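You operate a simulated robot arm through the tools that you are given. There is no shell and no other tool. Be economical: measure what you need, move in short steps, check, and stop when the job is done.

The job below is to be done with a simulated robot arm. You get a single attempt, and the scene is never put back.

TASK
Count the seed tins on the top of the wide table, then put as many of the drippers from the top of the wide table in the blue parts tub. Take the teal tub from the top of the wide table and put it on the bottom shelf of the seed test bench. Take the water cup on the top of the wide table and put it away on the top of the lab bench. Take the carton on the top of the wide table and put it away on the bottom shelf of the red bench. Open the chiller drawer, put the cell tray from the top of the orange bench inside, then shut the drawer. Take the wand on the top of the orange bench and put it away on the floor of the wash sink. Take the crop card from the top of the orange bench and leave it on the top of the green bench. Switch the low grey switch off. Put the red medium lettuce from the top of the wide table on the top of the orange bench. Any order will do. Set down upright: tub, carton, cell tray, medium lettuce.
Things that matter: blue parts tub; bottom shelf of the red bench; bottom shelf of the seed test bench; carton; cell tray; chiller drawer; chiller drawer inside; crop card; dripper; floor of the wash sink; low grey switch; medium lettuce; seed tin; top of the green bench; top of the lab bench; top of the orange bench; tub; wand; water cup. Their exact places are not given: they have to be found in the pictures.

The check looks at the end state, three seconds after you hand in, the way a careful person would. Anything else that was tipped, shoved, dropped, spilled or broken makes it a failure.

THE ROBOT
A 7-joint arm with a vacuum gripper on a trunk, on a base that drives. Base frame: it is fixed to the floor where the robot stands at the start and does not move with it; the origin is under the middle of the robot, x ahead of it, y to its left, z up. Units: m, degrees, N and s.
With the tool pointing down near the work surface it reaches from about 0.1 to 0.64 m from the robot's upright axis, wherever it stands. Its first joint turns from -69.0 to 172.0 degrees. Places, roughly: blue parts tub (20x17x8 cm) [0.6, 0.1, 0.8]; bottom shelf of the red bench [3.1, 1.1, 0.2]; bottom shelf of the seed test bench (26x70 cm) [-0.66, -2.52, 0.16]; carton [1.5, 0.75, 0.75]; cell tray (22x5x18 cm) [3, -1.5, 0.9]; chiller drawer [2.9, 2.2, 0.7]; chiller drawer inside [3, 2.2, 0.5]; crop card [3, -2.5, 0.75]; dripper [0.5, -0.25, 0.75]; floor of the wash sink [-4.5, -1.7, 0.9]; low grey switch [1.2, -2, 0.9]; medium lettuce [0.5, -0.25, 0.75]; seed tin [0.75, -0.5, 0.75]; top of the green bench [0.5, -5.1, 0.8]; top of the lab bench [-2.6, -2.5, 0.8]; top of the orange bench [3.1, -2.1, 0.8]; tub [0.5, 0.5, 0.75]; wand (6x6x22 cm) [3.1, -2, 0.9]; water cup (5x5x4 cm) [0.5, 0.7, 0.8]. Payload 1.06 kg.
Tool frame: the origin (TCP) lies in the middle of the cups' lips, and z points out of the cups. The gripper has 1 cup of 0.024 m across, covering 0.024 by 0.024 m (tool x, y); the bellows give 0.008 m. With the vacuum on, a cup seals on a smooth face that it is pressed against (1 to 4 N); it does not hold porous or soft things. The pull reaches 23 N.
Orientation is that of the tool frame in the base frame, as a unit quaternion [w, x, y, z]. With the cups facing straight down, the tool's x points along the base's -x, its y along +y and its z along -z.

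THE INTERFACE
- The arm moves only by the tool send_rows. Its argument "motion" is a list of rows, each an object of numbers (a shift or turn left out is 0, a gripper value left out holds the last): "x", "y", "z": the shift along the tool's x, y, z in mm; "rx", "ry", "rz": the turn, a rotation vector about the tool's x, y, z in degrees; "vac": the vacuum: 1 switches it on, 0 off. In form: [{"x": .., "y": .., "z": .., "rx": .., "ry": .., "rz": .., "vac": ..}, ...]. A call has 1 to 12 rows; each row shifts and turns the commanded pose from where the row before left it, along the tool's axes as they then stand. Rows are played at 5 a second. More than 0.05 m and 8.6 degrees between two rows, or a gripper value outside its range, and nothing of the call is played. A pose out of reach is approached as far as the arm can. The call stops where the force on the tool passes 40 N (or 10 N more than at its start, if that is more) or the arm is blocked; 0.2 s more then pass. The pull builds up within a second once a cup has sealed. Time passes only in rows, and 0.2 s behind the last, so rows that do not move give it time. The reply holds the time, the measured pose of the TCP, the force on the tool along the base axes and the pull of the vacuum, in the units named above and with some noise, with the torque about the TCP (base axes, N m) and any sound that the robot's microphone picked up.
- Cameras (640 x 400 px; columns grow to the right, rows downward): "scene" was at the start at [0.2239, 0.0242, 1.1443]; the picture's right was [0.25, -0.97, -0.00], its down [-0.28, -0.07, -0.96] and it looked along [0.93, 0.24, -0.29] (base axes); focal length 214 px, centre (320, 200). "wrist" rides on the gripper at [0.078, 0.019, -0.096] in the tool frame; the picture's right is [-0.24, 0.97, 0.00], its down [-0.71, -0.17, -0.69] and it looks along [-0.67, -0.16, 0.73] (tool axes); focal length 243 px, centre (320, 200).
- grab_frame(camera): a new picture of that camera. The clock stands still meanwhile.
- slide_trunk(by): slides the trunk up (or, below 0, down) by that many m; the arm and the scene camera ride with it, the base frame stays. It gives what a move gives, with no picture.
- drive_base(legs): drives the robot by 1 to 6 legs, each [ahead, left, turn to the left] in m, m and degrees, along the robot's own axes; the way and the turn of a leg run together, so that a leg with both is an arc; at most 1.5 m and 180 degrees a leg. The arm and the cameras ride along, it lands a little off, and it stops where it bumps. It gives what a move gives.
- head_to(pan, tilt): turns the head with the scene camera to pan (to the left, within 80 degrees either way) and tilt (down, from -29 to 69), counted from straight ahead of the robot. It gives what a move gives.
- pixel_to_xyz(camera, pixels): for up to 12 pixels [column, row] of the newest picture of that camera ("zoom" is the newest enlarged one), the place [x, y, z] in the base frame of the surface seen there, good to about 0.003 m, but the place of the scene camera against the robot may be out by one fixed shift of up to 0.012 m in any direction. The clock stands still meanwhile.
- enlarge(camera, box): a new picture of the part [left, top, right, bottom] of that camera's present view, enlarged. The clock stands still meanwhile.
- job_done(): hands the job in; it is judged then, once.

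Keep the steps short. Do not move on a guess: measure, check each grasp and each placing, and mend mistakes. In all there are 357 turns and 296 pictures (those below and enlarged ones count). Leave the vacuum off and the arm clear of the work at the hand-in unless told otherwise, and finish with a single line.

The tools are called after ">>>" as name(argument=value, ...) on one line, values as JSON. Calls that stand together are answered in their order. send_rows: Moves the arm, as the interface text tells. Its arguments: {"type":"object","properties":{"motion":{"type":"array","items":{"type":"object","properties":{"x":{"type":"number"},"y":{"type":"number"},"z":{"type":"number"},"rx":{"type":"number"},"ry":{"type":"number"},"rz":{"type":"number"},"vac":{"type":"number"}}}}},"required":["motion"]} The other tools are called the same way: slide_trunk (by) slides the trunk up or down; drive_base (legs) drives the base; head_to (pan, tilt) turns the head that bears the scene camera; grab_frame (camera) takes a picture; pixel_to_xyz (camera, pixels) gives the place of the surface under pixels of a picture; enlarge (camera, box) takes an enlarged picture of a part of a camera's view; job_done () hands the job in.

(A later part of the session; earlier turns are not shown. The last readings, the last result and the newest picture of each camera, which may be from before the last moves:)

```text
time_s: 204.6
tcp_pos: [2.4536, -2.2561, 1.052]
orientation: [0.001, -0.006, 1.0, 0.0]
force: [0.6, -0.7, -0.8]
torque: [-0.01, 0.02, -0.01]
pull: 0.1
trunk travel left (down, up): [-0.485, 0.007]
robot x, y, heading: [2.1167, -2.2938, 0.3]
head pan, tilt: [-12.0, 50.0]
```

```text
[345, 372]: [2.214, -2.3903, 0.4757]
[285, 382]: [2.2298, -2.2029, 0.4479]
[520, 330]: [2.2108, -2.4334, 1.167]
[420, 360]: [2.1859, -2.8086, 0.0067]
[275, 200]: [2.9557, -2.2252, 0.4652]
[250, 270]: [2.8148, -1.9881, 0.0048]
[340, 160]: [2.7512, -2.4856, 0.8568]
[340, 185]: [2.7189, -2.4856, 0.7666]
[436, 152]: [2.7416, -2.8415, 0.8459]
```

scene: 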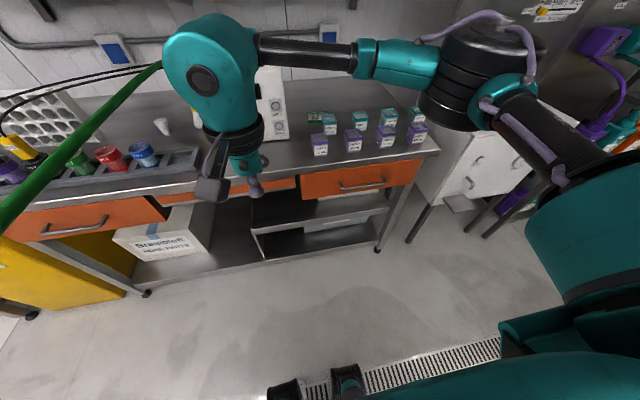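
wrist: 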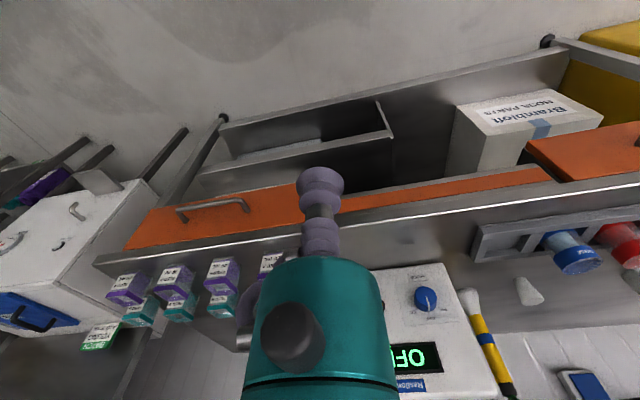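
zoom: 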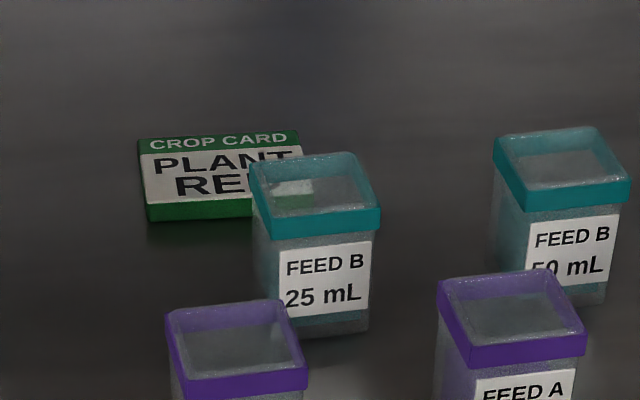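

Turn the tool so its camera is on the left (away from jars), then drive to x≈2.42, y≈-2.43.

>>> send_rows(motion=[{"rz": 8.2}, {"rz": 8.2}, {"rz": 8.2}, {"rz": 8.2}, {"rz": 8.2}, {"rz": 8.2}, {"rz": 8.2}, {"rz": 8.2}, {"rz": 8.2}, {"rz": 8.2}, {"rz": 8}])

>>> drive_base(legs=[[0, -0.14, 0], [0.29, 0, 0]])

>>> grab_frame(camera="wrist")

>>> head_to(pan=0, tilt=35)

>>> grab_frame(camera="scene")

```text
time_s: 207.0
tcp_pos: [2.4528, -2.2567, 1.052]
orientation: [0.0, 0.704, 0.71, 0.001]
force: [0.5, -0.4, -0.4]
torque: [0.01, -0.02, 0.0]
pull: 0.2
trunk travel left (down, up): [-0.485, 0.007]
robot x, y, heading: [2.1172, -2.2968, 0.9]
head pan, tilt: [-12.0, 50.0]
```

```text
time_s: 210.5
tcp_pos: [2.7518, -2.3936, 1.0531]
orientation: [0.001, 0.704, 0.71, 0.001]
force: [0.1, -0.4, 0.7]
torque: [0.01, -0.04, 0.02]
pull: 0.1
trunk travel left (down, up): [-0.485, 0.007]
robot x, y, heading: [2.4155, -2.4317, 0.7]
head pan, tilt: [-12.0, 50.0]
```

```text
229 pictures are left
```

wrist: 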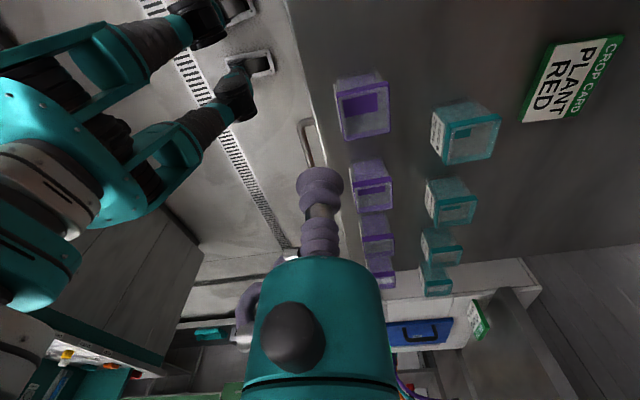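

```text
time_s: 211.3
tcp_pos: [2.7509, -2.3947, 1.0516]
orientation: [0.001, 0.704, 0.71, 0.0]
force: [-0.1, 0.0, -0.6]
torque: [0.01, 0.01, 0.07]
pull: 0.0
trunk travel left (down, up): [-0.485, 0.007]
robot x, y, heading: [2.4192, -2.436, 0.8]
head pan, tilt: [0.0, 35.0]
```

```text
228 pictures are left
```

scene: 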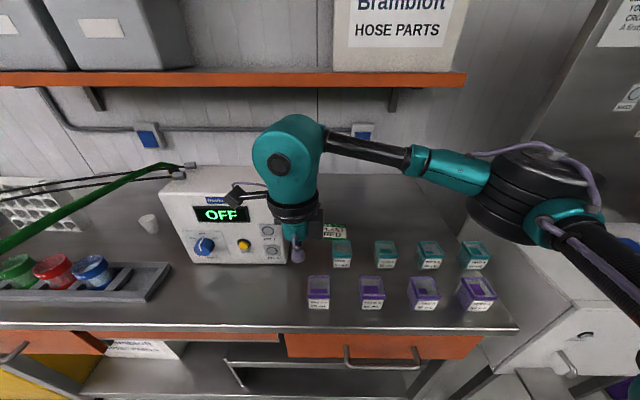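

>>> pixel_to_xyz(camera="wrist", pixels=[[557, 42], [622, 36], [522, 120], [590, 118], [572, 78], [560, 85]])

```text
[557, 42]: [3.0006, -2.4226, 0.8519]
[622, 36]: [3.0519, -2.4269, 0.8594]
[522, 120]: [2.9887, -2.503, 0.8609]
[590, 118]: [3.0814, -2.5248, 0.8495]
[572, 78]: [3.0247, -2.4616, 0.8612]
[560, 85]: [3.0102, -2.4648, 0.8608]
```

Move over the card centre (3.020, -2.463).

>>> send_rows(motion=[{"x": -12, "y": 45}, {"x": -12, "y": 45}, {"x": -12, "y": 45}, {"x": -12, "y": 45}, {"x": -12, "y": 45}, {"x": -11, "y": 43}, {"z": 40}, {"z": 40}, {"z": 40}, {"z": 30}])

>>> grab_frame(camera="wrist")

>>> grab_frame(camera="scene")

```text
time_s: 213.5
tcp_pos: [2.9754, -2.4512, 0.9239]
orientation: [-0.001, 0.7, 0.714, -0.001]
force: [0.7, 0.1, -0.2]
torque: [0.01, 0.0, 0.03]
pull: 0.1
out of reach, approached as far as the arm can: row 6, 9, 10
trunk travel left (down, up): [-0.485, 0.007]
robot x, y, heading: [2.4121, -2.43, 0.7]
head pan, tilt: [0.0, 35.0]
```

```text
227 pictures are left
```

wrist: 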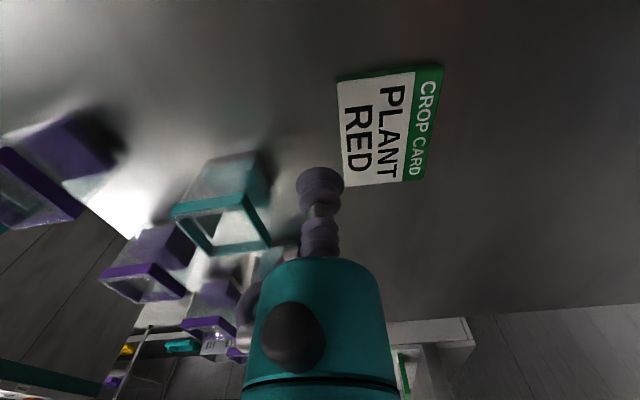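

```text
226 pictures are left
```

scene: 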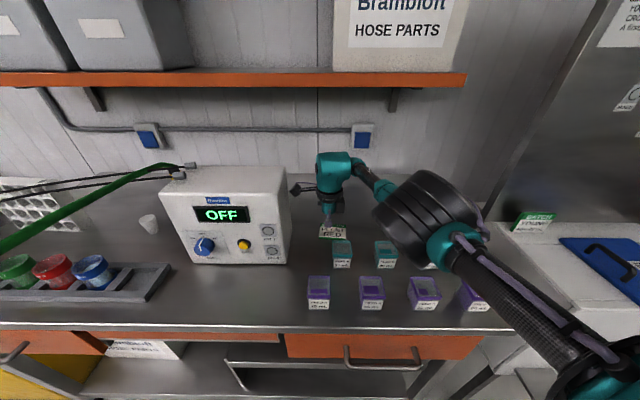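

>>> pixel_to_xyz(camera="scene", pixels=[[410, 200], [430, 250], [470, 230], [365, 170], [380, 190], [540, 330], [510, 290], [430, 200], [560, 235], [500, 345]])

```text
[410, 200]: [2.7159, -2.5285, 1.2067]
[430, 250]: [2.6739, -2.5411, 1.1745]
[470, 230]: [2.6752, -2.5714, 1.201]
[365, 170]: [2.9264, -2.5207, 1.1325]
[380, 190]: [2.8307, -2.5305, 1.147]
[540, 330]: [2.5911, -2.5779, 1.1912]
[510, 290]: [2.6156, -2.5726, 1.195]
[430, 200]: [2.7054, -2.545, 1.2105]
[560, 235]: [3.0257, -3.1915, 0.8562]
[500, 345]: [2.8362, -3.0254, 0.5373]
```

Raise the tool 120 mm, then lower trunk 0.15 m.

>>> send_rows(motion=[{"z": -40, "y": -10}, {"z": -40, "y": -10}, {"z": -40}])

>>> slide_trunk(by=-0.15)

>>> grab_frame(camera="wrist")

>>> pixel_to_xyz(camera="wrist", pixels=[[390, 120], [340, 90], [435, 75]])

```text
time_s: 214.3
tcp_pos: [2.9534, -2.4519, 1.0435]
orientation: [0.002, 0.704, 0.711, 0.0]
force: [-0.4, -0.2, 0.0]
torque: [-0.01, -0.01, 0.0]
pull: 0.1
trunk travel left (down, up): [-0.485, 0.007]
robot x, y, heading: [2.416, -2.4379, 0.8]
head pan, tilt: [0.0, 35.0]
```

```text
time_s: 216.0
tcp_pos: [2.9552, -2.4502, 0.8927]
orientation: [0.001, 0.704, 0.711, 0.001]
force: [0.2, 0.5, -0.8]
torque: [-0.01, -0.01, -0.01]
pull: 0.0
trunk travel left (down, up): [-0.335, 0.157]
robot x, y, heading: [2.4164, -2.4318, 0.6]
head pan, tilt: [0.0, 35.0]
```

```text
225 pictures are left
```

wrist: 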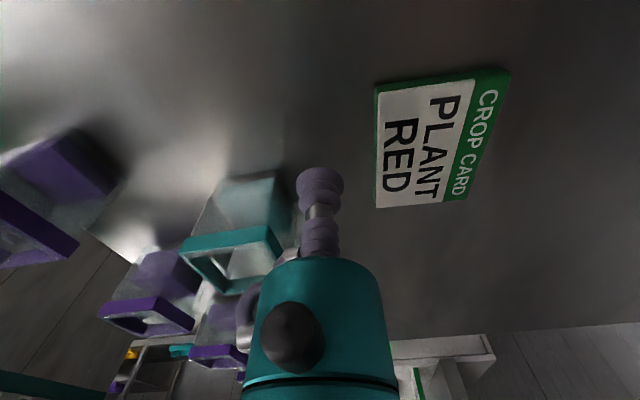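

```text
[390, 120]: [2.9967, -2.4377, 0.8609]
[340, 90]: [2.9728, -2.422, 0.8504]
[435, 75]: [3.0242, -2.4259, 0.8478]
```

Move +65 mm to the card centre and descend.

>>> send_rows(motion=[{"y": 35}, {"y": 30, "x": -12, "vac": 1}, {"z": 20}, {"z": 8}, {"z": 4}, {"z": 2}, {}, {}, {}])

```text
time_s: 218.0
tcp_pos: [3.0194, -2.4614, 0.8596]
orientation: [0.001, 0.703, 0.711, 0.001]
force: [4.0, 0.6, 15.9]
torque: [-0.02, 0.02, 0.0]
pull: 23.0
trunk travel left (down, up): [-0.335, 0.157]
robot x, y, heading: [2.417, -2.433, 0.6]
head pan, tilt: [0.0, 35.0]
```

Card held. Lift and back off.

>>> send_rows(motion=[{"z": -20}, {"z": -45}, {"z": -45}, {"z": -40}, {"y": -45}, {"y": -45}, {"y": -45}, {"y": -45}, {"y": -45}, {"y": -30}])

>>> grab_frame(camera="wrist")

>>> drive_base(legs=[[-0.37, 0, 0], [0, 0, -90]])

>>> head_to(pan=-10, tilt=20)

>>> grab_frame(camera="scene")

```text
time_s: 220.2
tcp_pos: [2.7646, -2.4641, 1.0053]
orientation: [0.001, 0.704, 0.711, 0.0]
force: [0.5, -0.1, -0.1]
torque: [0.0, -0.02, 0.01]
pull: 23.3
trunk travel left (down, up): [-0.335, 0.157]
robot x, y, heading: [2.4189, -2.4315, 1.1]
head pan, tilt: [0.0, 35.0]
```

```text
224 pictures are left
```

wrist: 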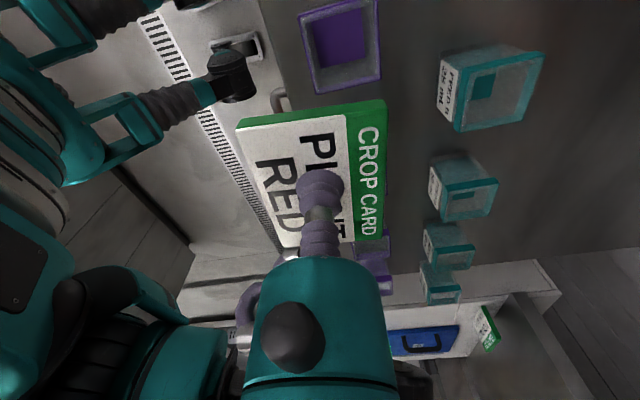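

```text
time_s: 226.4
tcp_pos: [2.0104, -2.7882, 1.0062]
orientation: [0.0, 1.0, 0.007, 0.0]
force: [0.2, 0.1, -0.5]
torque: [0.01, 0.0, -0.01]
pull: 23.2
trunk travel left (down, up): [-0.335, 0.157]
robot x, y, heading: [2.0364, -2.4387, -89.3]
head pan, tilt: [0.0, 35.0]
```

```text
time_s: 227.2
tcp_pos: [2.011, -2.7903, 1.0056]
orientation: [0.001, 1.0, 0.007, 0.0]
force: [0.3, 0.6, -0.4]
torque: [-0.04, 0.02, 0.0]
pull: 23.2
trunk travel left (down, up): [-0.335, 0.157]
robot x, y, heading: [2.0422, -2.4351, -89.4]
head pan, tilt: [-10.0, 20.0]
```

```text
223 pictures are left
```

scene: 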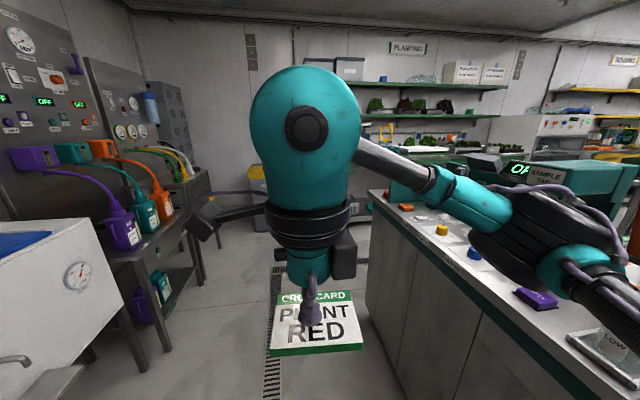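

>>> pixel_to_xyz(camera="scene", pixels=[[367, 192], [480, 250], [560, 260], [590, 275], [520, 175], [120, 220], [90, 260], [140, 245], [200, 230], [385, 170], [560, 170]])

```text
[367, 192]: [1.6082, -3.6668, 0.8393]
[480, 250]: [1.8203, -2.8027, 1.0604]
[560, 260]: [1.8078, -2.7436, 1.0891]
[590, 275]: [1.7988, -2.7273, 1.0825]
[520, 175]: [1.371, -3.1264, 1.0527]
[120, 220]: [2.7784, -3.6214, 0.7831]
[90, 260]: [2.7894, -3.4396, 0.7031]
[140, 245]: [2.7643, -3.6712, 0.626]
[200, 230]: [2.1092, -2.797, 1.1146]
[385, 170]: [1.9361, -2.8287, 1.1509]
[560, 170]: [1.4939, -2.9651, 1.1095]
```

Shift left 0.1 and drive ahead 1.3 m, then look at the green bench.

>>> drive_base(legs=[[0, 0.1, 0], [1.4, 0, 0]])

>>> head_to(pan=-40, tilt=20)

>>> grab_frame(camera="scene")

>>> head_to(pan=20, tilt=20)

>>> grab_frame(camera="scene")

```text
time_s: 235.5
tcp_pos: [2.1725, -4.2194, 1.0063]
orientation: [0.0, 1.0, 0.025, -0.001]
force: [0.0, 0.7, -0.6]
torque: [-0.02, 0.01, -0.04]
pull: 22.5
trunk travel left (down, up): [-0.335, 0.157]
robot x, y, heading: [2.1876, -3.8668, -86.9]
head pan, tilt: [-10.0, 20.0]
```

```text
time_s: 236.4
tcp_pos: [2.1715, -4.2187, 1.006]
orientation: [0.001, 1.0, 0.025, -0.001]
force: [-1.1, 0.0, 0.0]
torque: [0.0, -0.01, -0.02]
pull: 22.8
trunk travel left (down, up): [-0.335, 0.157]
robot x, y, heading: [2.1911, -3.8676, -87.1]
head pan, tilt: [-40.0, 20.0]
```

```text
222 pictures are left
```

scene: 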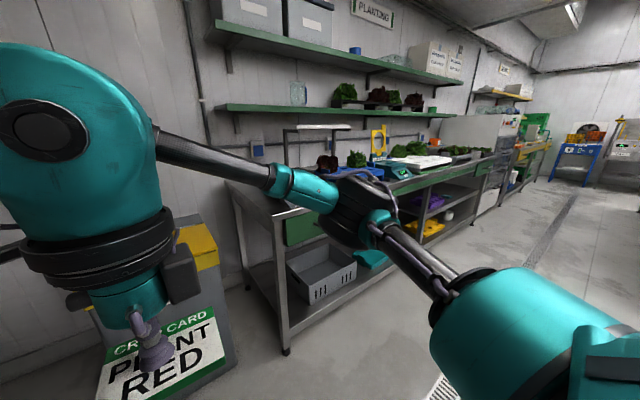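

```text
time_s: 237.7
tcp_pos: [2.172, -4.219, 1.006]
orientation: [0.001, 1.0, 0.026, 0.0]
force: [0.3, 0.1, 0.0]
torque: [0.02, 0.0, 0.0]
pull: 23.3
trunk travel left (down, up): [-0.335, 0.157]
robot x, y, heading: [2.1863, -3.869, -87.1]
head pan, tilt: [20.0, 20.0]
```

```text
221 pictures are left
```

scene: 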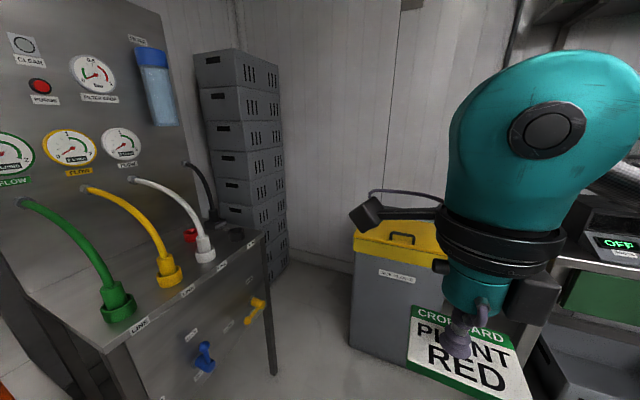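

>>> head_to(pan=-50, tilt=35)

>>> grab_frame(camera="scene")

>>> pixel_to_xyz(camera="scene", pixels=[[180, 180], [400, 120], [300, 140], [330, 200], [200, 250], [420, 150], [150, 160], [470, 130], [520, 150], [230, 120]])

```text
time_s: 239.1
tcp_pos: [2.1724, -4.2198, 1.0058]
orientation: [0.001, 1.0, 0.026, -0.001]
force: [0.0, 0.4, -0.6]
torque: [0.0, 0.0, 0.01]
pull: 22.2
trunk travel left (down, up): [-0.335, 0.157]
robot x, y, heading: [2.1875, -3.8669, -87.2]
head pan, tilt: [-50.0, 35.0]
```

```text
220 pictures are left
```

scene: 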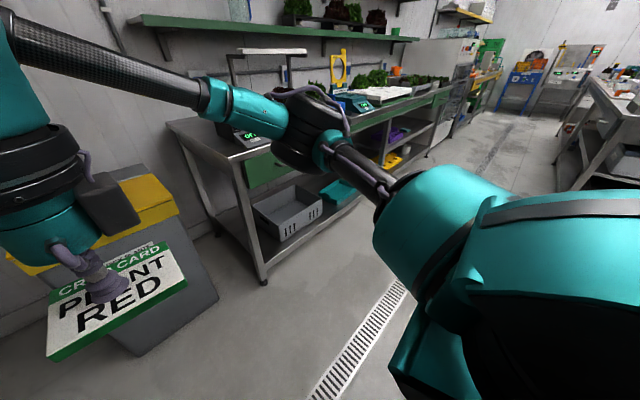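

```text
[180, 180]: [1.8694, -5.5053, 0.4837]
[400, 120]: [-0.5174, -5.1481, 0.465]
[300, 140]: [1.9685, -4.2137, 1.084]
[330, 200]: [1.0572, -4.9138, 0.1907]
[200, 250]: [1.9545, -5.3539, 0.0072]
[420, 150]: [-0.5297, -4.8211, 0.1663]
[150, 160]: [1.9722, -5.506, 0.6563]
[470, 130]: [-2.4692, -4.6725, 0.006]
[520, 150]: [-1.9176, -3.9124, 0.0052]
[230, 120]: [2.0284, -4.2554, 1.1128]
```

Bench front ≈ y -4.8. Move right 0.8 and ahead 0.25, then view.

>>> drive_base(legs=[[0, 0, -3], [0, -0.75, 0], [0.2, 0, 0]])

>>> head_to(pan=0, tilt=30)

>>> grab_frame(camera="scene")

>>> grab_frame(camera="wrist")

```text
time_s: 244.3
tcp_pos: [1.6326, -4.2197, 1.0062]
orientation: [0.001, 1.0, -0.007, -0.003]
force: [-0.5, 1.2, 0.1]
torque: [0.01, 0.01, 0.01]
pull: 22.5
trunk travel left (down, up): [-0.335, 0.157]
robot x, y, heading: [1.6645, -3.8696, -90.8]
head pan, tilt: [-50.0, 35.0]
stopped in leg 2: the robot was blocked; the commanded pose is now the measured one
```

```text
time_s: 245.5
tcp_pos: [1.6337, -4.2185, 1.006]
orientation: [0.001, 1.0, -0.006, -0.003]
force: [-0.7, 0.4, -0.6]
torque: [0.02, -0.02, -0.01]
pull: 22.9
trunk travel left (down, up): [-0.335, 0.157]
robot x, y, heading: [1.67, -3.8677, -90.4]
head pan, tilt: [0.0, 30.0]
```

```text
219 pictures are left
```

scene: 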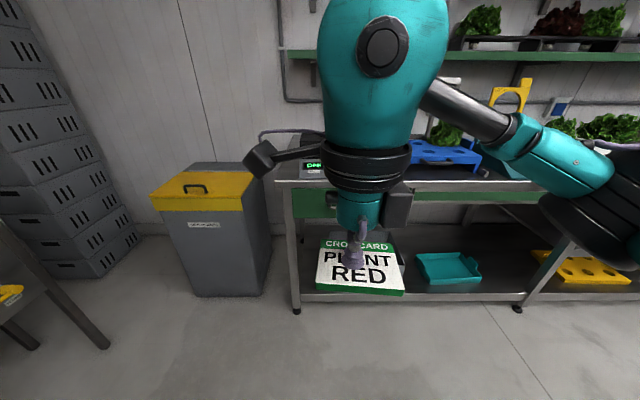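

```text
218 pictures are left
```

wrist: 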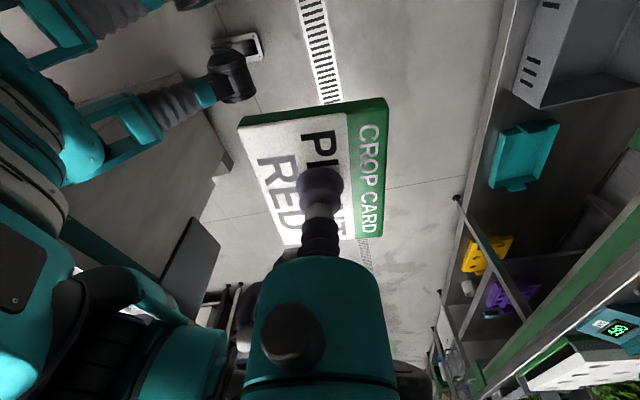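

Blocked by the island's end (it reaches to about y -3.7). Back left, go ahead, then right.

>>> drive_base(legs=[[0, 0.12, 0], [0.3, 0, 0], [0, -0.2, 0]])

>>> slide_trunk(by=0.15)

>>> head_to(pan=-10, tilt=40)

>>> grab_frame(camera="scene")

>>> grab_frame(camera="wrist")

```text
time_s: 250.8
tcp_pos: [1.5375, -4.5218, 1.0058]
orientation: [0.001, 1.0, -0.008, 0.0]
force: [0.7, 0.4, -0.3]
torque: [0.01, 0.06, 0.01]
pull: 23.1
trunk travel left (down, up): [-0.335, 0.157]
robot x, y, heading: [1.5752, -4.1674, -90.8]
head pan, tilt: [0.0, 30.0]
```

```text
time_s: 252.6
tcp_pos: [1.5388, -4.522, 1.1547]
orientation: [0.0, 1.0, -0.008, -0.001]
force: [0.0, -0.2, -0.2]
torque: [0.0, 0.03, 0.0]
pull: 23.0
trunk travel left (down, up): [-0.485, 0.007]
robot x, y, heading: [1.5788, -4.1708, -90.6]
head pan, tilt: [0.0, 30.0]
```

```text
time_s: 253.3
tcp_pos: [1.5379, -4.5213, 1.156]
orientation: [0.001, 1.0, -0.008, -0.001]
force: [-0.4, -0.5, -1.0]
torque: [-0.02, 0.03, 0.01]
pull: 23.1
trunk travel left (down, up): [-0.485, 0.007]
robot x, y, heading: [1.5774, -4.1675, -90.6]
head pan, tilt: [-10.0, 40.0]
```

```text
217 pictures are left
```

scene: 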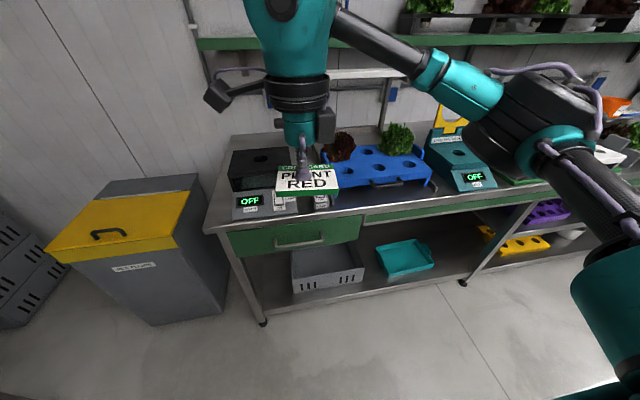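

```text
216 pictures are left
```

wrist: 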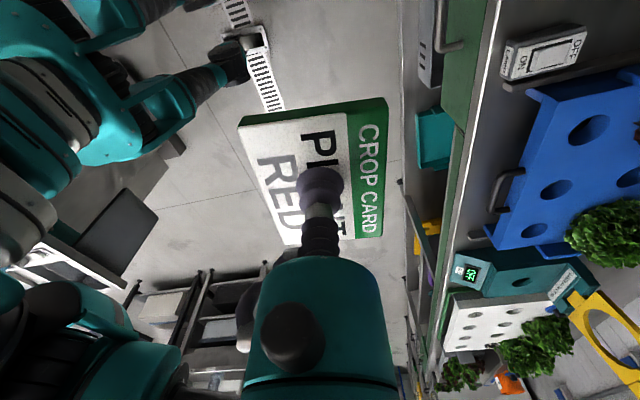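

Look further along the bench for a free spot.

>>> head_to(pan=-55, tilt=25)

>>> enlarge(camera="scene", box=[0, 50, 640, 350])

>>> drive_base(legs=[[0, -0.7, 0]])

>>> grab_frame(camera="wrist")

>>> head_to(pan=20, tilt=40)

>>> grab_frame(camera="scene")

```text
time_s: 254.4
tcp_pos: [1.539, -4.5229, 1.1564]
orientation: [0.001, 1.0, -0.008, -0.001]
force: [0.0, 0.3, -0.3]
torque: [0.0, 0.0, 0.0]
pull: 22.5
trunk travel left (down, up): [-0.485, 0.007]
robot x, y, heading: [1.5796, -4.1725, -90.7]
head pan, tilt: [-55.0, 25.0]
```

```text
1.00 times, centred on (320, 200) of scene (not enlarged: the box is as wide or as high as the picture)
```

zoom: 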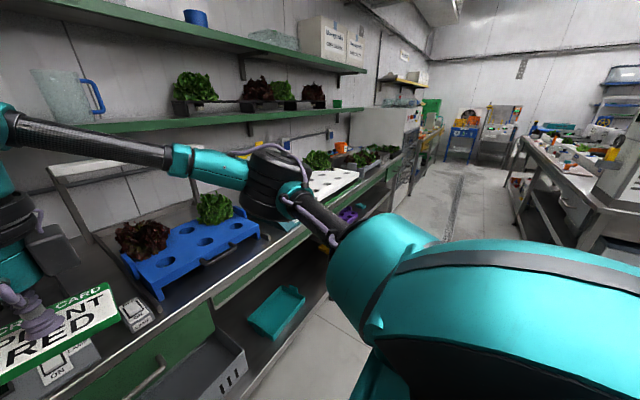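

```text
time_s: 261.1
tcp_pos: [0.8302, -4.5066, 1.1559]
orientation: [0.001, 1.0, -0.014, -0.001]
force: [0.0, 1.0, -0.5]
torque: [0.02, -0.03, 0.0]
pull: 22.9
trunk travel left (down, up): [-0.485, 0.007]
robot x, y, heading: [0.8716, -4.159, -91.6]
head pan, tilt: [-55.0, 25.0]
```

```text
214 pictures are left
```

wrist: 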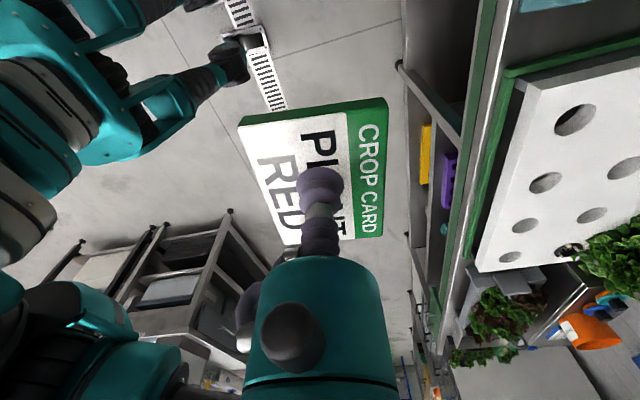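

```text
time_s: 262.5
tcp_pos: [0.8286, -4.5082, 1.1563]
orientation: [0.001, 1.0, -0.014, -0.001]
force: [0.5, 0.1, 0.1]
torque: [0.02, -0.01, -0.01]
pull: 23.1
trunk travel left (down, up): [-0.485, 0.007]
robot x, y, heading: [0.8712, -4.1561, -91.4]
head pan, tilt: [20.0, 40.0]
```

```text
213 pictures are left
```

scene: 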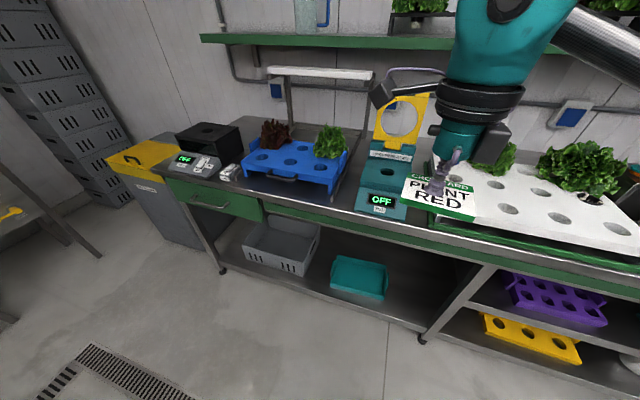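

Possible gap between blue rack and teal device near (345,195). Measure.

>>> pixel_to_xyz(camera="scene", pixels=[[345, 200], [335, 195], [350, 180], [357, 170], [362, 200], [335, 175], [330, 185], [350, 215], [300, 197], [360, 160], [412, 222], [432, 222]])

>>> enlarge(camera="scene", box=[220, 90, 460, 240])

```text
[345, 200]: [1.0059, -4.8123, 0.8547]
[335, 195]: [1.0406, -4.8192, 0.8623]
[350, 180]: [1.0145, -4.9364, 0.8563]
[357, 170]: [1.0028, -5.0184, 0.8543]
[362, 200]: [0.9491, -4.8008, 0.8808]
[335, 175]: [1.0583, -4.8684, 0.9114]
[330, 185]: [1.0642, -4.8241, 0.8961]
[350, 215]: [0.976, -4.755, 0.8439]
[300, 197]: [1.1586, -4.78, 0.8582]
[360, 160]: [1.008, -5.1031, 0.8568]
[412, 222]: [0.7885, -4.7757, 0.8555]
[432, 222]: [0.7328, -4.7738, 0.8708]
```

```text
2.67 times, centred on (340, 165) of scene
```

zoom: 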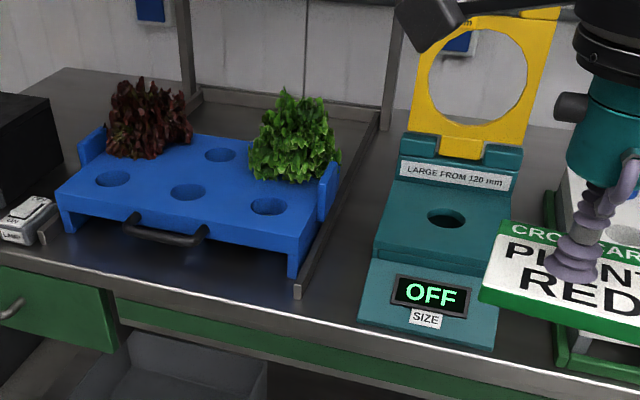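

>>> head_to(pan=-30, tilt=30)

>>> grab_frame(camera="scene")

```text
time_s: 263.7
tcp_pos: [0.8292, -4.5077, 1.1559]
orientation: [0.002, 1.0, -0.013, -0.001]
force: [0.5, -0.1, -0.4]
torque: [-0.02, 0.0, 0.01]
pull: 22.9
trunk travel left (down, up): [-0.485, 0.007]
robot x, y, heading: [0.8786, -4.1599, -91.4]
head pan, tilt: [-30.0, 30.0]
```

```text
211 pictures are left
```

scene: 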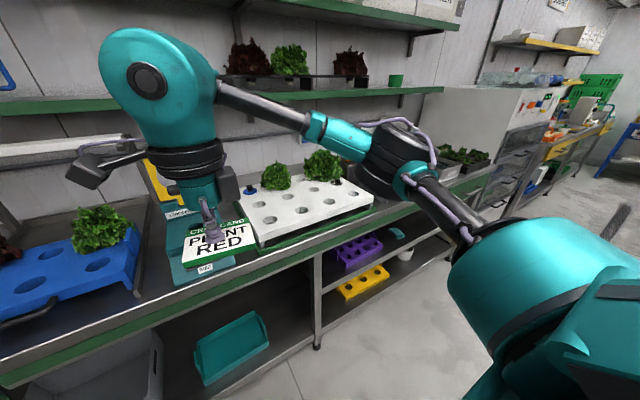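

>>> pixel_to_xyz(camera="scene", pixels=[[385, 210], [400, 213], [415, 205], [380, 205], [440, 190], [440, 165], [465, 178], [372, 200], [480, 165], [350, 180]])

>>> enlarge(camera="scene", box=[330, 100, 520, 230])

```text
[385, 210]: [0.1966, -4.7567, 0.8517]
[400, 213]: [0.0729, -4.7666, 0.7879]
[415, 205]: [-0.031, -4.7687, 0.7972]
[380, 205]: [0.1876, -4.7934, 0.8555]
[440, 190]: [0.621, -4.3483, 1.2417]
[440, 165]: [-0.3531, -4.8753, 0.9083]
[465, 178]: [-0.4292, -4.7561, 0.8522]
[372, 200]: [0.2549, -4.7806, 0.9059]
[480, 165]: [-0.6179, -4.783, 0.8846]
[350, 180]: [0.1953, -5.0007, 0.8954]
```

```text
3.08 times, centred on (425, 165) of scene
```

zoom: 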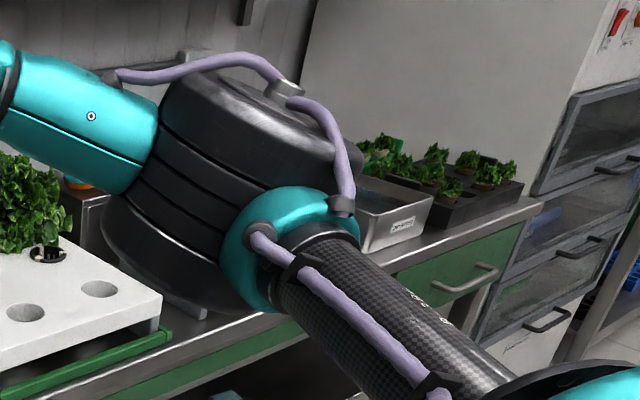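

Drive right 0.7 m to see that region unobstructed.

>>> drive_base(legs=[[0, 0, 1.5], [0, -0.75, 0]])

>>> grab_frame(camera="wrist")

>>> head_to(pan=15, tilt=40)

>>> grab_frame(camera="scene")

```text
time_s: 271.1
tcp_pos: [0.0836, -4.5058, 1.1567]
orientation: [0.001, 1.0, -0.007, 0.001]
force: [-0.2, -0.5, -1.1]
torque: [-0.02, 0.0, 0.0]
pull: 23.4
trunk travel left (down, up): [-0.485, 0.007]
robot x, y, heading: [0.118, -4.1578, -90.6]
head pan, tilt: [-30.0, 30.0]
```

```text
209 pictures are left
```

wrist: 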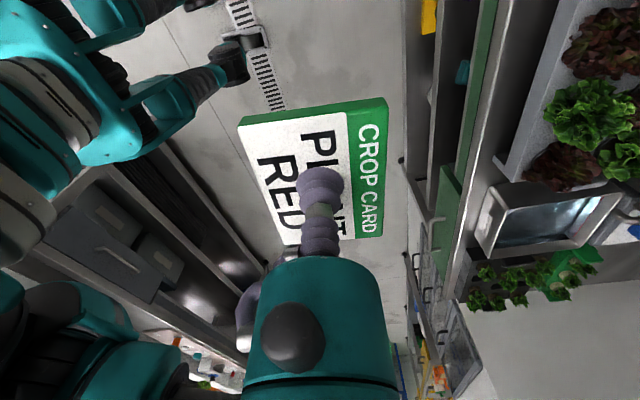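

```text
time_s: 272.2
tcp_pos: [0.0846, -4.5059, 1.1557]
orientation: [0.001, 1.0, -0.006, -0.002]
force: [0.1, 0.5, 0.1]
torque: [0.01, -0.01, 0.01]
pull: 22.6
trunk travel left (down, up): [-0.485, 0.007]
robot x, y, heading: [0.125, -4.1558, -90.6]
head pan, tilt: [15.0, 40.0]
```

```text
208 pictures are left
```

scene: 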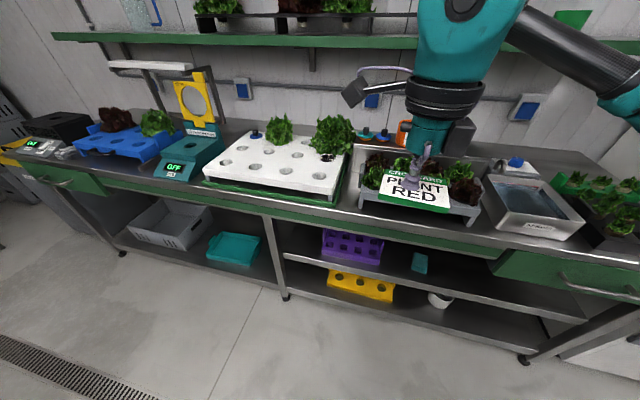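

>>> pixel_to_xyz(camera="scene", pixels=[[342, 203], [350, 205], [358, 208], [350, 190], [355, 180], [346, 190], [352, 165], [474, 225], [480, 215], [490, 215], [484, 222], [362, 200]])

>>> enlarge(camera="scene", box=[290, 120, 530, 270])

```text
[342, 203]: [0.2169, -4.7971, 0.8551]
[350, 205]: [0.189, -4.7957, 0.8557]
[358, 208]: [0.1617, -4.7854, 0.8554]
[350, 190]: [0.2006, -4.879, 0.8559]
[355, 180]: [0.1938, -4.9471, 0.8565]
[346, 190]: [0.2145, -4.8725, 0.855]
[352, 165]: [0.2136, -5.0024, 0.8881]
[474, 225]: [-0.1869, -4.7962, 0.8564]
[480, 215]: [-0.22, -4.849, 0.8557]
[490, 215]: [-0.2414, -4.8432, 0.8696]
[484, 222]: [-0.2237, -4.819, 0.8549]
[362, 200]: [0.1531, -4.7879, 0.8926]
```

```text
2.67 times, centred on (410, 195) of scene
```

zoom: 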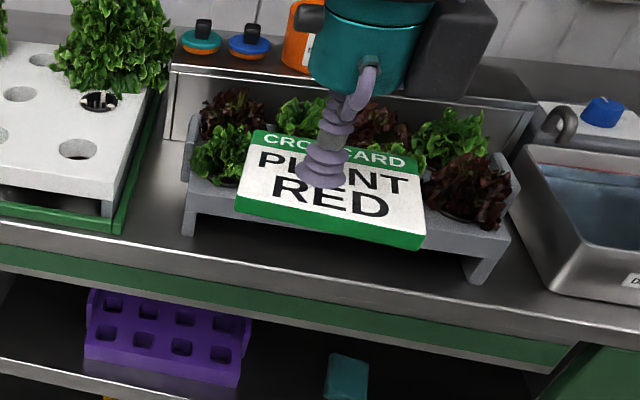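

I'll use the 85 mm gap at x≈1.0. Measure the card's size in the hand, and drive back left.

>>> pixel_to_xyz(camera="wrist", pixels=[[242, 128], [382, 102], [284, 243], [382, 234], [386, 110]])

>>> drive_base(legs=[[0, 0.9, 0.6]])

>>> head_to(pan=0, tilt=45)

>>> grab_frame(camera="scene")

```text
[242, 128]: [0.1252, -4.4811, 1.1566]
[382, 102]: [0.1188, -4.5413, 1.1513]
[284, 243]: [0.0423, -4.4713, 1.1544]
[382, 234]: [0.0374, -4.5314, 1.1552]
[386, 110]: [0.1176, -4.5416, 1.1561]
```

```text
time_s: 280.6
tcp_pos: [1.0025, -4.5096, 1.1554]
orientation: [0.001, 1.0, 0.0, -0.002]
force: [-0.6, 0.5, -1.3]
torque: [0.0, 0.01, -0.02]
pull: 22.5
trunk travel left (down, up): [-0.485, 0.007]
robot x, y, heading: [1.0353, -4.1602, -90.2]
head pan, tilt: [15.0, 40.0]
```

```text
time_s: 281.3
tcp_pos: [1.0023, -4.5106, 1.1555]
orientation: [0.001, 1.0, -0.001, -0.001]
force: [-0.4, 0.2, 0.1]
torque: [0.01, -0.04, 0.02]
pull: 23.0
trunk travel left (down, up): [-0.485, 0.007]
robot x, y, heading: [1.0373, -4.158, -89.7]
head pan, tilt: [0.0, 45.0]
```

```text
206 pictures are left
```

scene: 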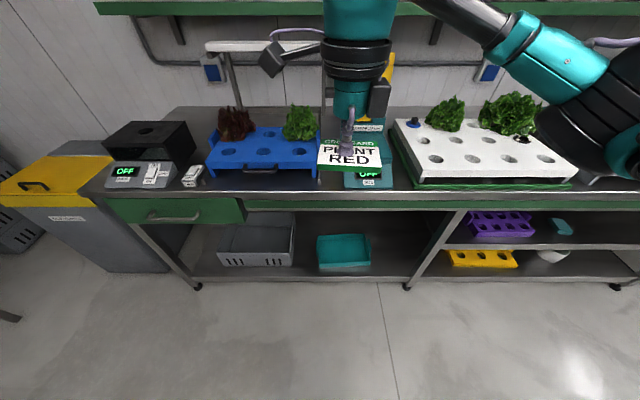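

Card is 84×61 mm, centred. Rotate the tool -90° so its long side goes into the gap, and drive ahead 0.2 m.

>>> send_rows(motion=[{"rz": -8.2}, {"rz": -8.2}, {"rz": -8.2}, {"rz": -8.2}, {"rz": -8.2}, {"rz": -8.2}, {"rz": -8.2}, {"rz": -8.2}, {"rz": -8.2}, {"rz": -8.2}, {"rz": -8}])

>>> drive_base(legs=[[0.2, 0, 0]])

>>> grab_frame(camera="wrist")

>>> grab_frame(camera="scene")

```text
time_s: 283.7
tcp_pos: [1.0025, -4.5087, 1.1558]
orientation: [0.0, 0.707, 0.707, -0.002]
force: [0.8, 0.1, -1.1]
torque: [0.0, 0.05, 0.02]
pull: 22.8
trunk travel left (down, up): [-0.485, 0.007]
robot x, y, heading: [1.0374, -4.1575, -90.2]
head pan, tilt: [0.0, 45.0]
```

```text
time_s: 285.3
tcp_pos: [1.0045, -4.7107, 1.1562]
orientation: [0.0, 0.706, 0.708, -0.001]
force: [0.4, -0.2, -0.6]
torque: [0.02, 0.0, -0.01]
pull: 22.6
trunk travel left (down, up): [-0.485, 0.007]
robot x, y, heading: [1.0404, -4.3605, -89.7]
head pan, tilt: [0.0, 45.0]
```

```text
205 pictures are left
```

wrist: 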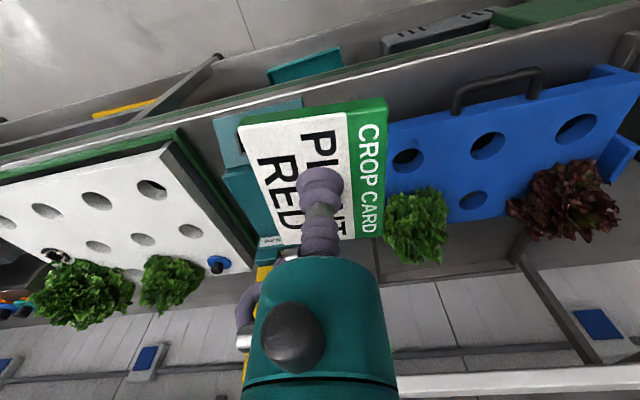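

```text
204 pictures are left
```

scene: 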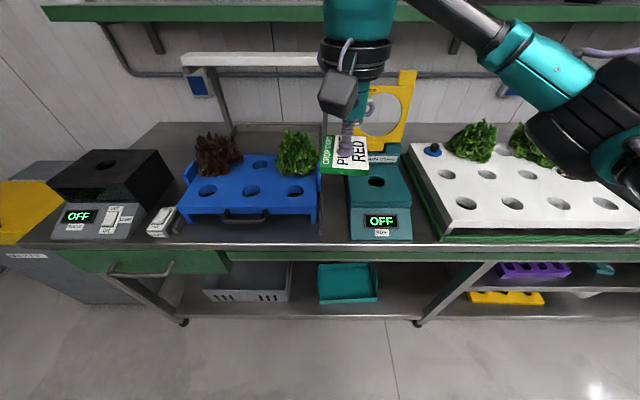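

>>> pixel_to_xyz(camera="scene", pixels=[[322, 236], [326, 230], [332, 225], [345, 236], [350, 232], [348, 210], [345, 190], [320, 210], [323, 195], [330, 241], [352, 238]])

>>> enlarge(camera="scene", box=[270, 130, 430, 260])

```text
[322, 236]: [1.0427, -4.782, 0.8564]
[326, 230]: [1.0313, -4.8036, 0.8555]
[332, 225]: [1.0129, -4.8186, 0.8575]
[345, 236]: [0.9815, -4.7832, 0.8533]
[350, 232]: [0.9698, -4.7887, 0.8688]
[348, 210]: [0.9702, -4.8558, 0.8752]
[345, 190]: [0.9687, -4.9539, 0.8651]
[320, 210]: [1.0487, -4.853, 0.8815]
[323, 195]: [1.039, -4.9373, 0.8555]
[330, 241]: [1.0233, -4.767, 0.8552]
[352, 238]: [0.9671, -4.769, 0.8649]
```

```text
3.08 times, centred on (350, 195) of scene
```

zoom: 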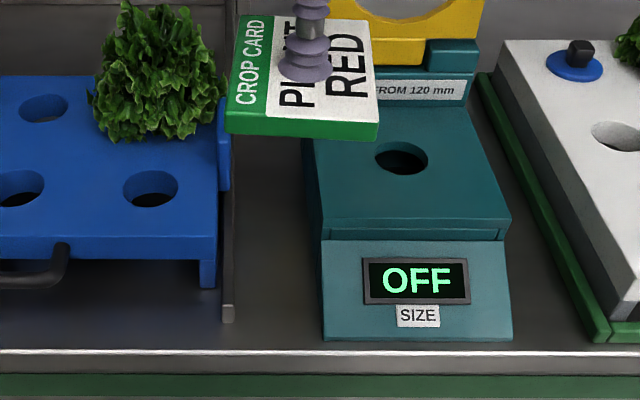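

Compare card and gap in the same (scene) view so that bias cancels.

>>> pixel_to_xyz(camera="zoom", pixels=[[228, 112], [376, 122], [240, 20], [366, 30], [300, 110], [232, 308], [222, 300], [328, 330], [322, 290], [320, 240], [236, 180], [308, 180]])

```text
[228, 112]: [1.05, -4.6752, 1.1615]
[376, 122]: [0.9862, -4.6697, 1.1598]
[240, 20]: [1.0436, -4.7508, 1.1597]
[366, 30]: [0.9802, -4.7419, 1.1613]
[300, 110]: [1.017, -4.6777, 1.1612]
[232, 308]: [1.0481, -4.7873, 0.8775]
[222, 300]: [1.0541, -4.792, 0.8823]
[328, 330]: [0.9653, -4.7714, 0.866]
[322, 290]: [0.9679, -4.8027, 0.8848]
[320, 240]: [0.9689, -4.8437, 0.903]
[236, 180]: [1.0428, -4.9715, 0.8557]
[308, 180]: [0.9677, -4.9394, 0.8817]
```

Card is yawed ~4.8° and 10 mm off the gap centre. Correct, move over, descend to ~0.93.

>>> send_rows(motion=[{"rz": -4.8, "y": -10}, {"x": -45}, {"x": -47}, {"z": 45}, {"z": 45}, {"z": 45}, {"z": 45}, {"z": 40}])

>>> enlarge(camera="scene", box=[270, 130, 430, 260])

>>> grab_frame(camera="wrist")

```text
time_s: 287.1
tcp_pos: [1.0028, -4.7998, 0.9356]
orientation: [0.0, 0.676, 0.737, -0.001]
force: [-0.1, -0.4, 0.5]
torque: [-0.01, 0.01, -0.01]
pull: 23.2
trunk travel left (down, up): [-0.485, 0.007]
robot x, y, heading: [1.0378, -4.3617, -90.0]
head pan, tilt: [0.0, 45.0]
```

```text
3.08 times, centred on (350, 195) of scene
```

zoom: 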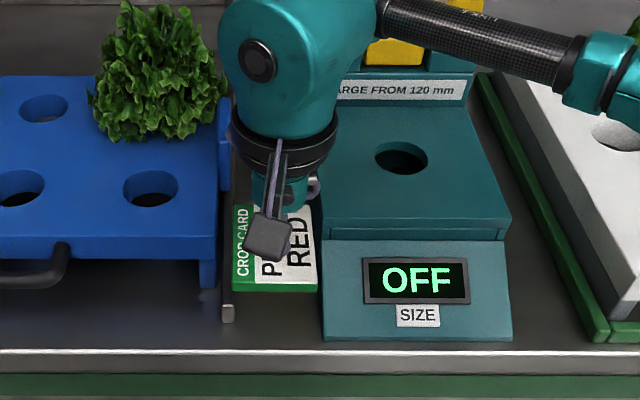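

```text
201 pictures are left
```

wrist: 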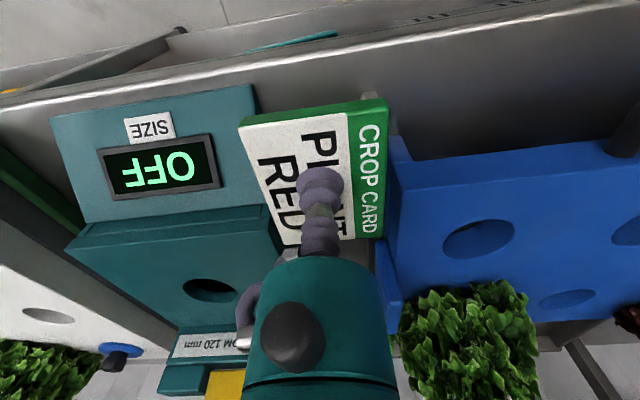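

>>> pixel_to_xyz(camera="zoom", pixels=[[236, 272], [315, 272], [240, 215], [308, 215], [228, 310], [228, 250], [325, 300], [322, 250]])

>>> pixel_to_xyz(camera="wrist", pixels=[[243, 130], [384, 104], [374, 240], [372, 96], [257, 125], [254, 95], [272, 205], [395, 140]])

```text
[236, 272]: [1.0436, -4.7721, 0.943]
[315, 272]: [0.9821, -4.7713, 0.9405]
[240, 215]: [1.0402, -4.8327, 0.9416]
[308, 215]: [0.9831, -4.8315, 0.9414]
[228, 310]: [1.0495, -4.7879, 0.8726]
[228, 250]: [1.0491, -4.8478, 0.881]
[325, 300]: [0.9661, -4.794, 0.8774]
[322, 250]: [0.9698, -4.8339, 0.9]
```

```text
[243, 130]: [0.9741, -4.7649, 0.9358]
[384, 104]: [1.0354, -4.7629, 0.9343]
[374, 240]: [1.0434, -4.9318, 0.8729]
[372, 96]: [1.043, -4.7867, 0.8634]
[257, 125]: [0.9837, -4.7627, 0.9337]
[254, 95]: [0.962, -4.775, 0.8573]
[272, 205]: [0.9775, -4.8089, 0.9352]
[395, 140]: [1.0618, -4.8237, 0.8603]
```

Shift 6 mm away from the rail and descend to contact.

>>> send_rows(motion=[{"y": -5.5}, {"z": 35}, {"z": 20}, {"z": 10}])

>>> grab_frame(camera="wrist")

```text
time_s: 288.1
tcp_pos: [0.9989, -4.8029, 0.8707]
orientation: [0.0, 0.676, 0.737, -0.001]
force: [0.2, 0.4, -1.0]
torque: [0.0, 0.0, 0.01]
pull: 23.0
trunk travel left (down, up): [-0.485, 0.007]
robot x, y, heading: [1.0378, -4.3601, -89.4]
head pan, tilt: [0.0, 45.0]
```

```text
200 pictures are left
```

wrist: 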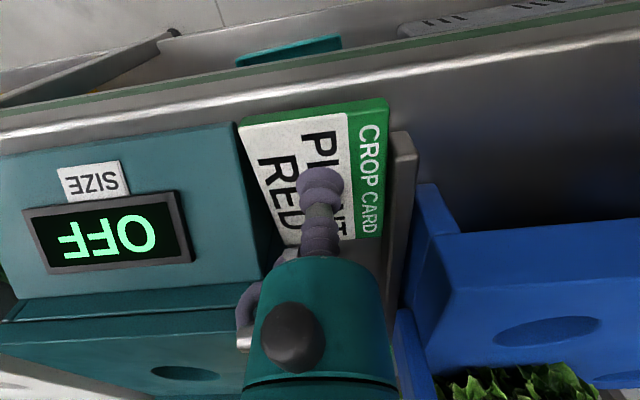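

It sits cleanly between. Lower to contact and release.

>>> send_rows(motion=[{"z": 5}, {"z": 3}, {"z": 2}])

```text
time_s: 288.9
tcp_pos: [0.9981, -4.8016, 0.8629]
orientation: [0.001, 0.677, 0.736, -0.001]
force: [1.3, -0.4, 2.9]
torque: [-0.02, 0.01, -0.01]
pull: 22.8
trunk travel left (down, up): [-0.485, 0.007]
robot x, y, heading: [1.0391, -4.3578, -89.8]
head pan, tilt: [0.0, 45.0]
```

>>> send_rows(motion=[{"z": 1, "vac": 0}, {}, {}, {"z": -5}, {"z": -25}, {"z": -45}, {"z": -45}, {"z": -45}])

>>> grab_frame(camera="wrist")

```text
time_s: 290.7
tcp_pos: [0.9986, -4.8013, 1.0253]
orientation: [-0.001, 0.677, 0.736, -0.001]
force: [0.4, -1.0, 0.8]
torque: [0.03, 0.01, -0.03]
pull: 0.0
trunk travel left (down, up): [-0.485, 0.007]
robot x, y, heading: [1.0389, -4.3586, -89.9]
head pan, tilt: [0.0, 45.0]
```

```text
199 pictures are left
```

wrist: 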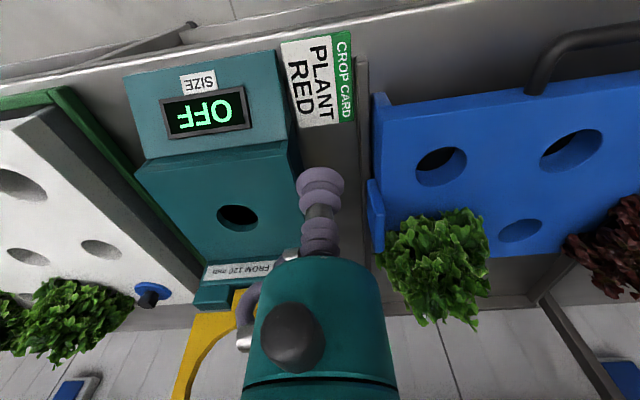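

Card lies flat on the bench. Retract, and drive into the lane west of the island, facing it.

>>> send_rows(motion=[{"z": -40, "x": 40}, {"z": -30, "x": 40}, {"x": 45}])

>>> drive_base(legs=[[-0.2, 0, 0], [0, -0.6, 0], [0, 0, 90], [0, 1.4, 0]])

>>> head_to(pan=30, tilt=25)

>>> grab_frame(camera="scene")

```text
refused: row 1 steps farther than a row can; nothing moved
```

```text
time_s: 313.6
tcp_pos: [0.8521, -2.7942, 1.0258]
orientation: [0.001, -0.05, 0.999, -0.001]
force: [0.1, -0.2, -0.7]
torque: [-0.01, 0.02, -0.02]
pull: 0.1
trunk travel left (down, up): [-0.485, 0.007]
robot x, y, heading: [0.4113, -2.7588, 1.0]
head pan, tilt: [0.0, 45.0]
```

```text
time_s: 314.6
tcp_pos: [0.8513, -2.7949, 1.0257]
orientation: [0.001, -0.05, 0.999, -0.001]
force: [0.5, 0.9, 0.5]
torque: [0.03, 0.0, 0.01]
pull: 0.1
trunk travel left (down, up): [-0.485, 0.007]
robot x, y, heading: [0.4083, -2.7586, 0.8]
head pan, tilt: [30.0, 25.0]
```

```text
198 pictures are left
```

scene: 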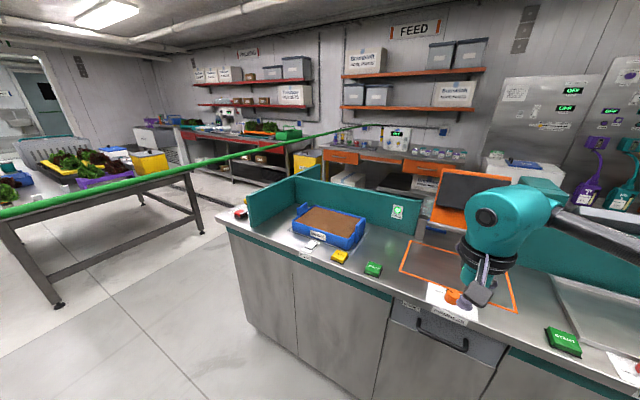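

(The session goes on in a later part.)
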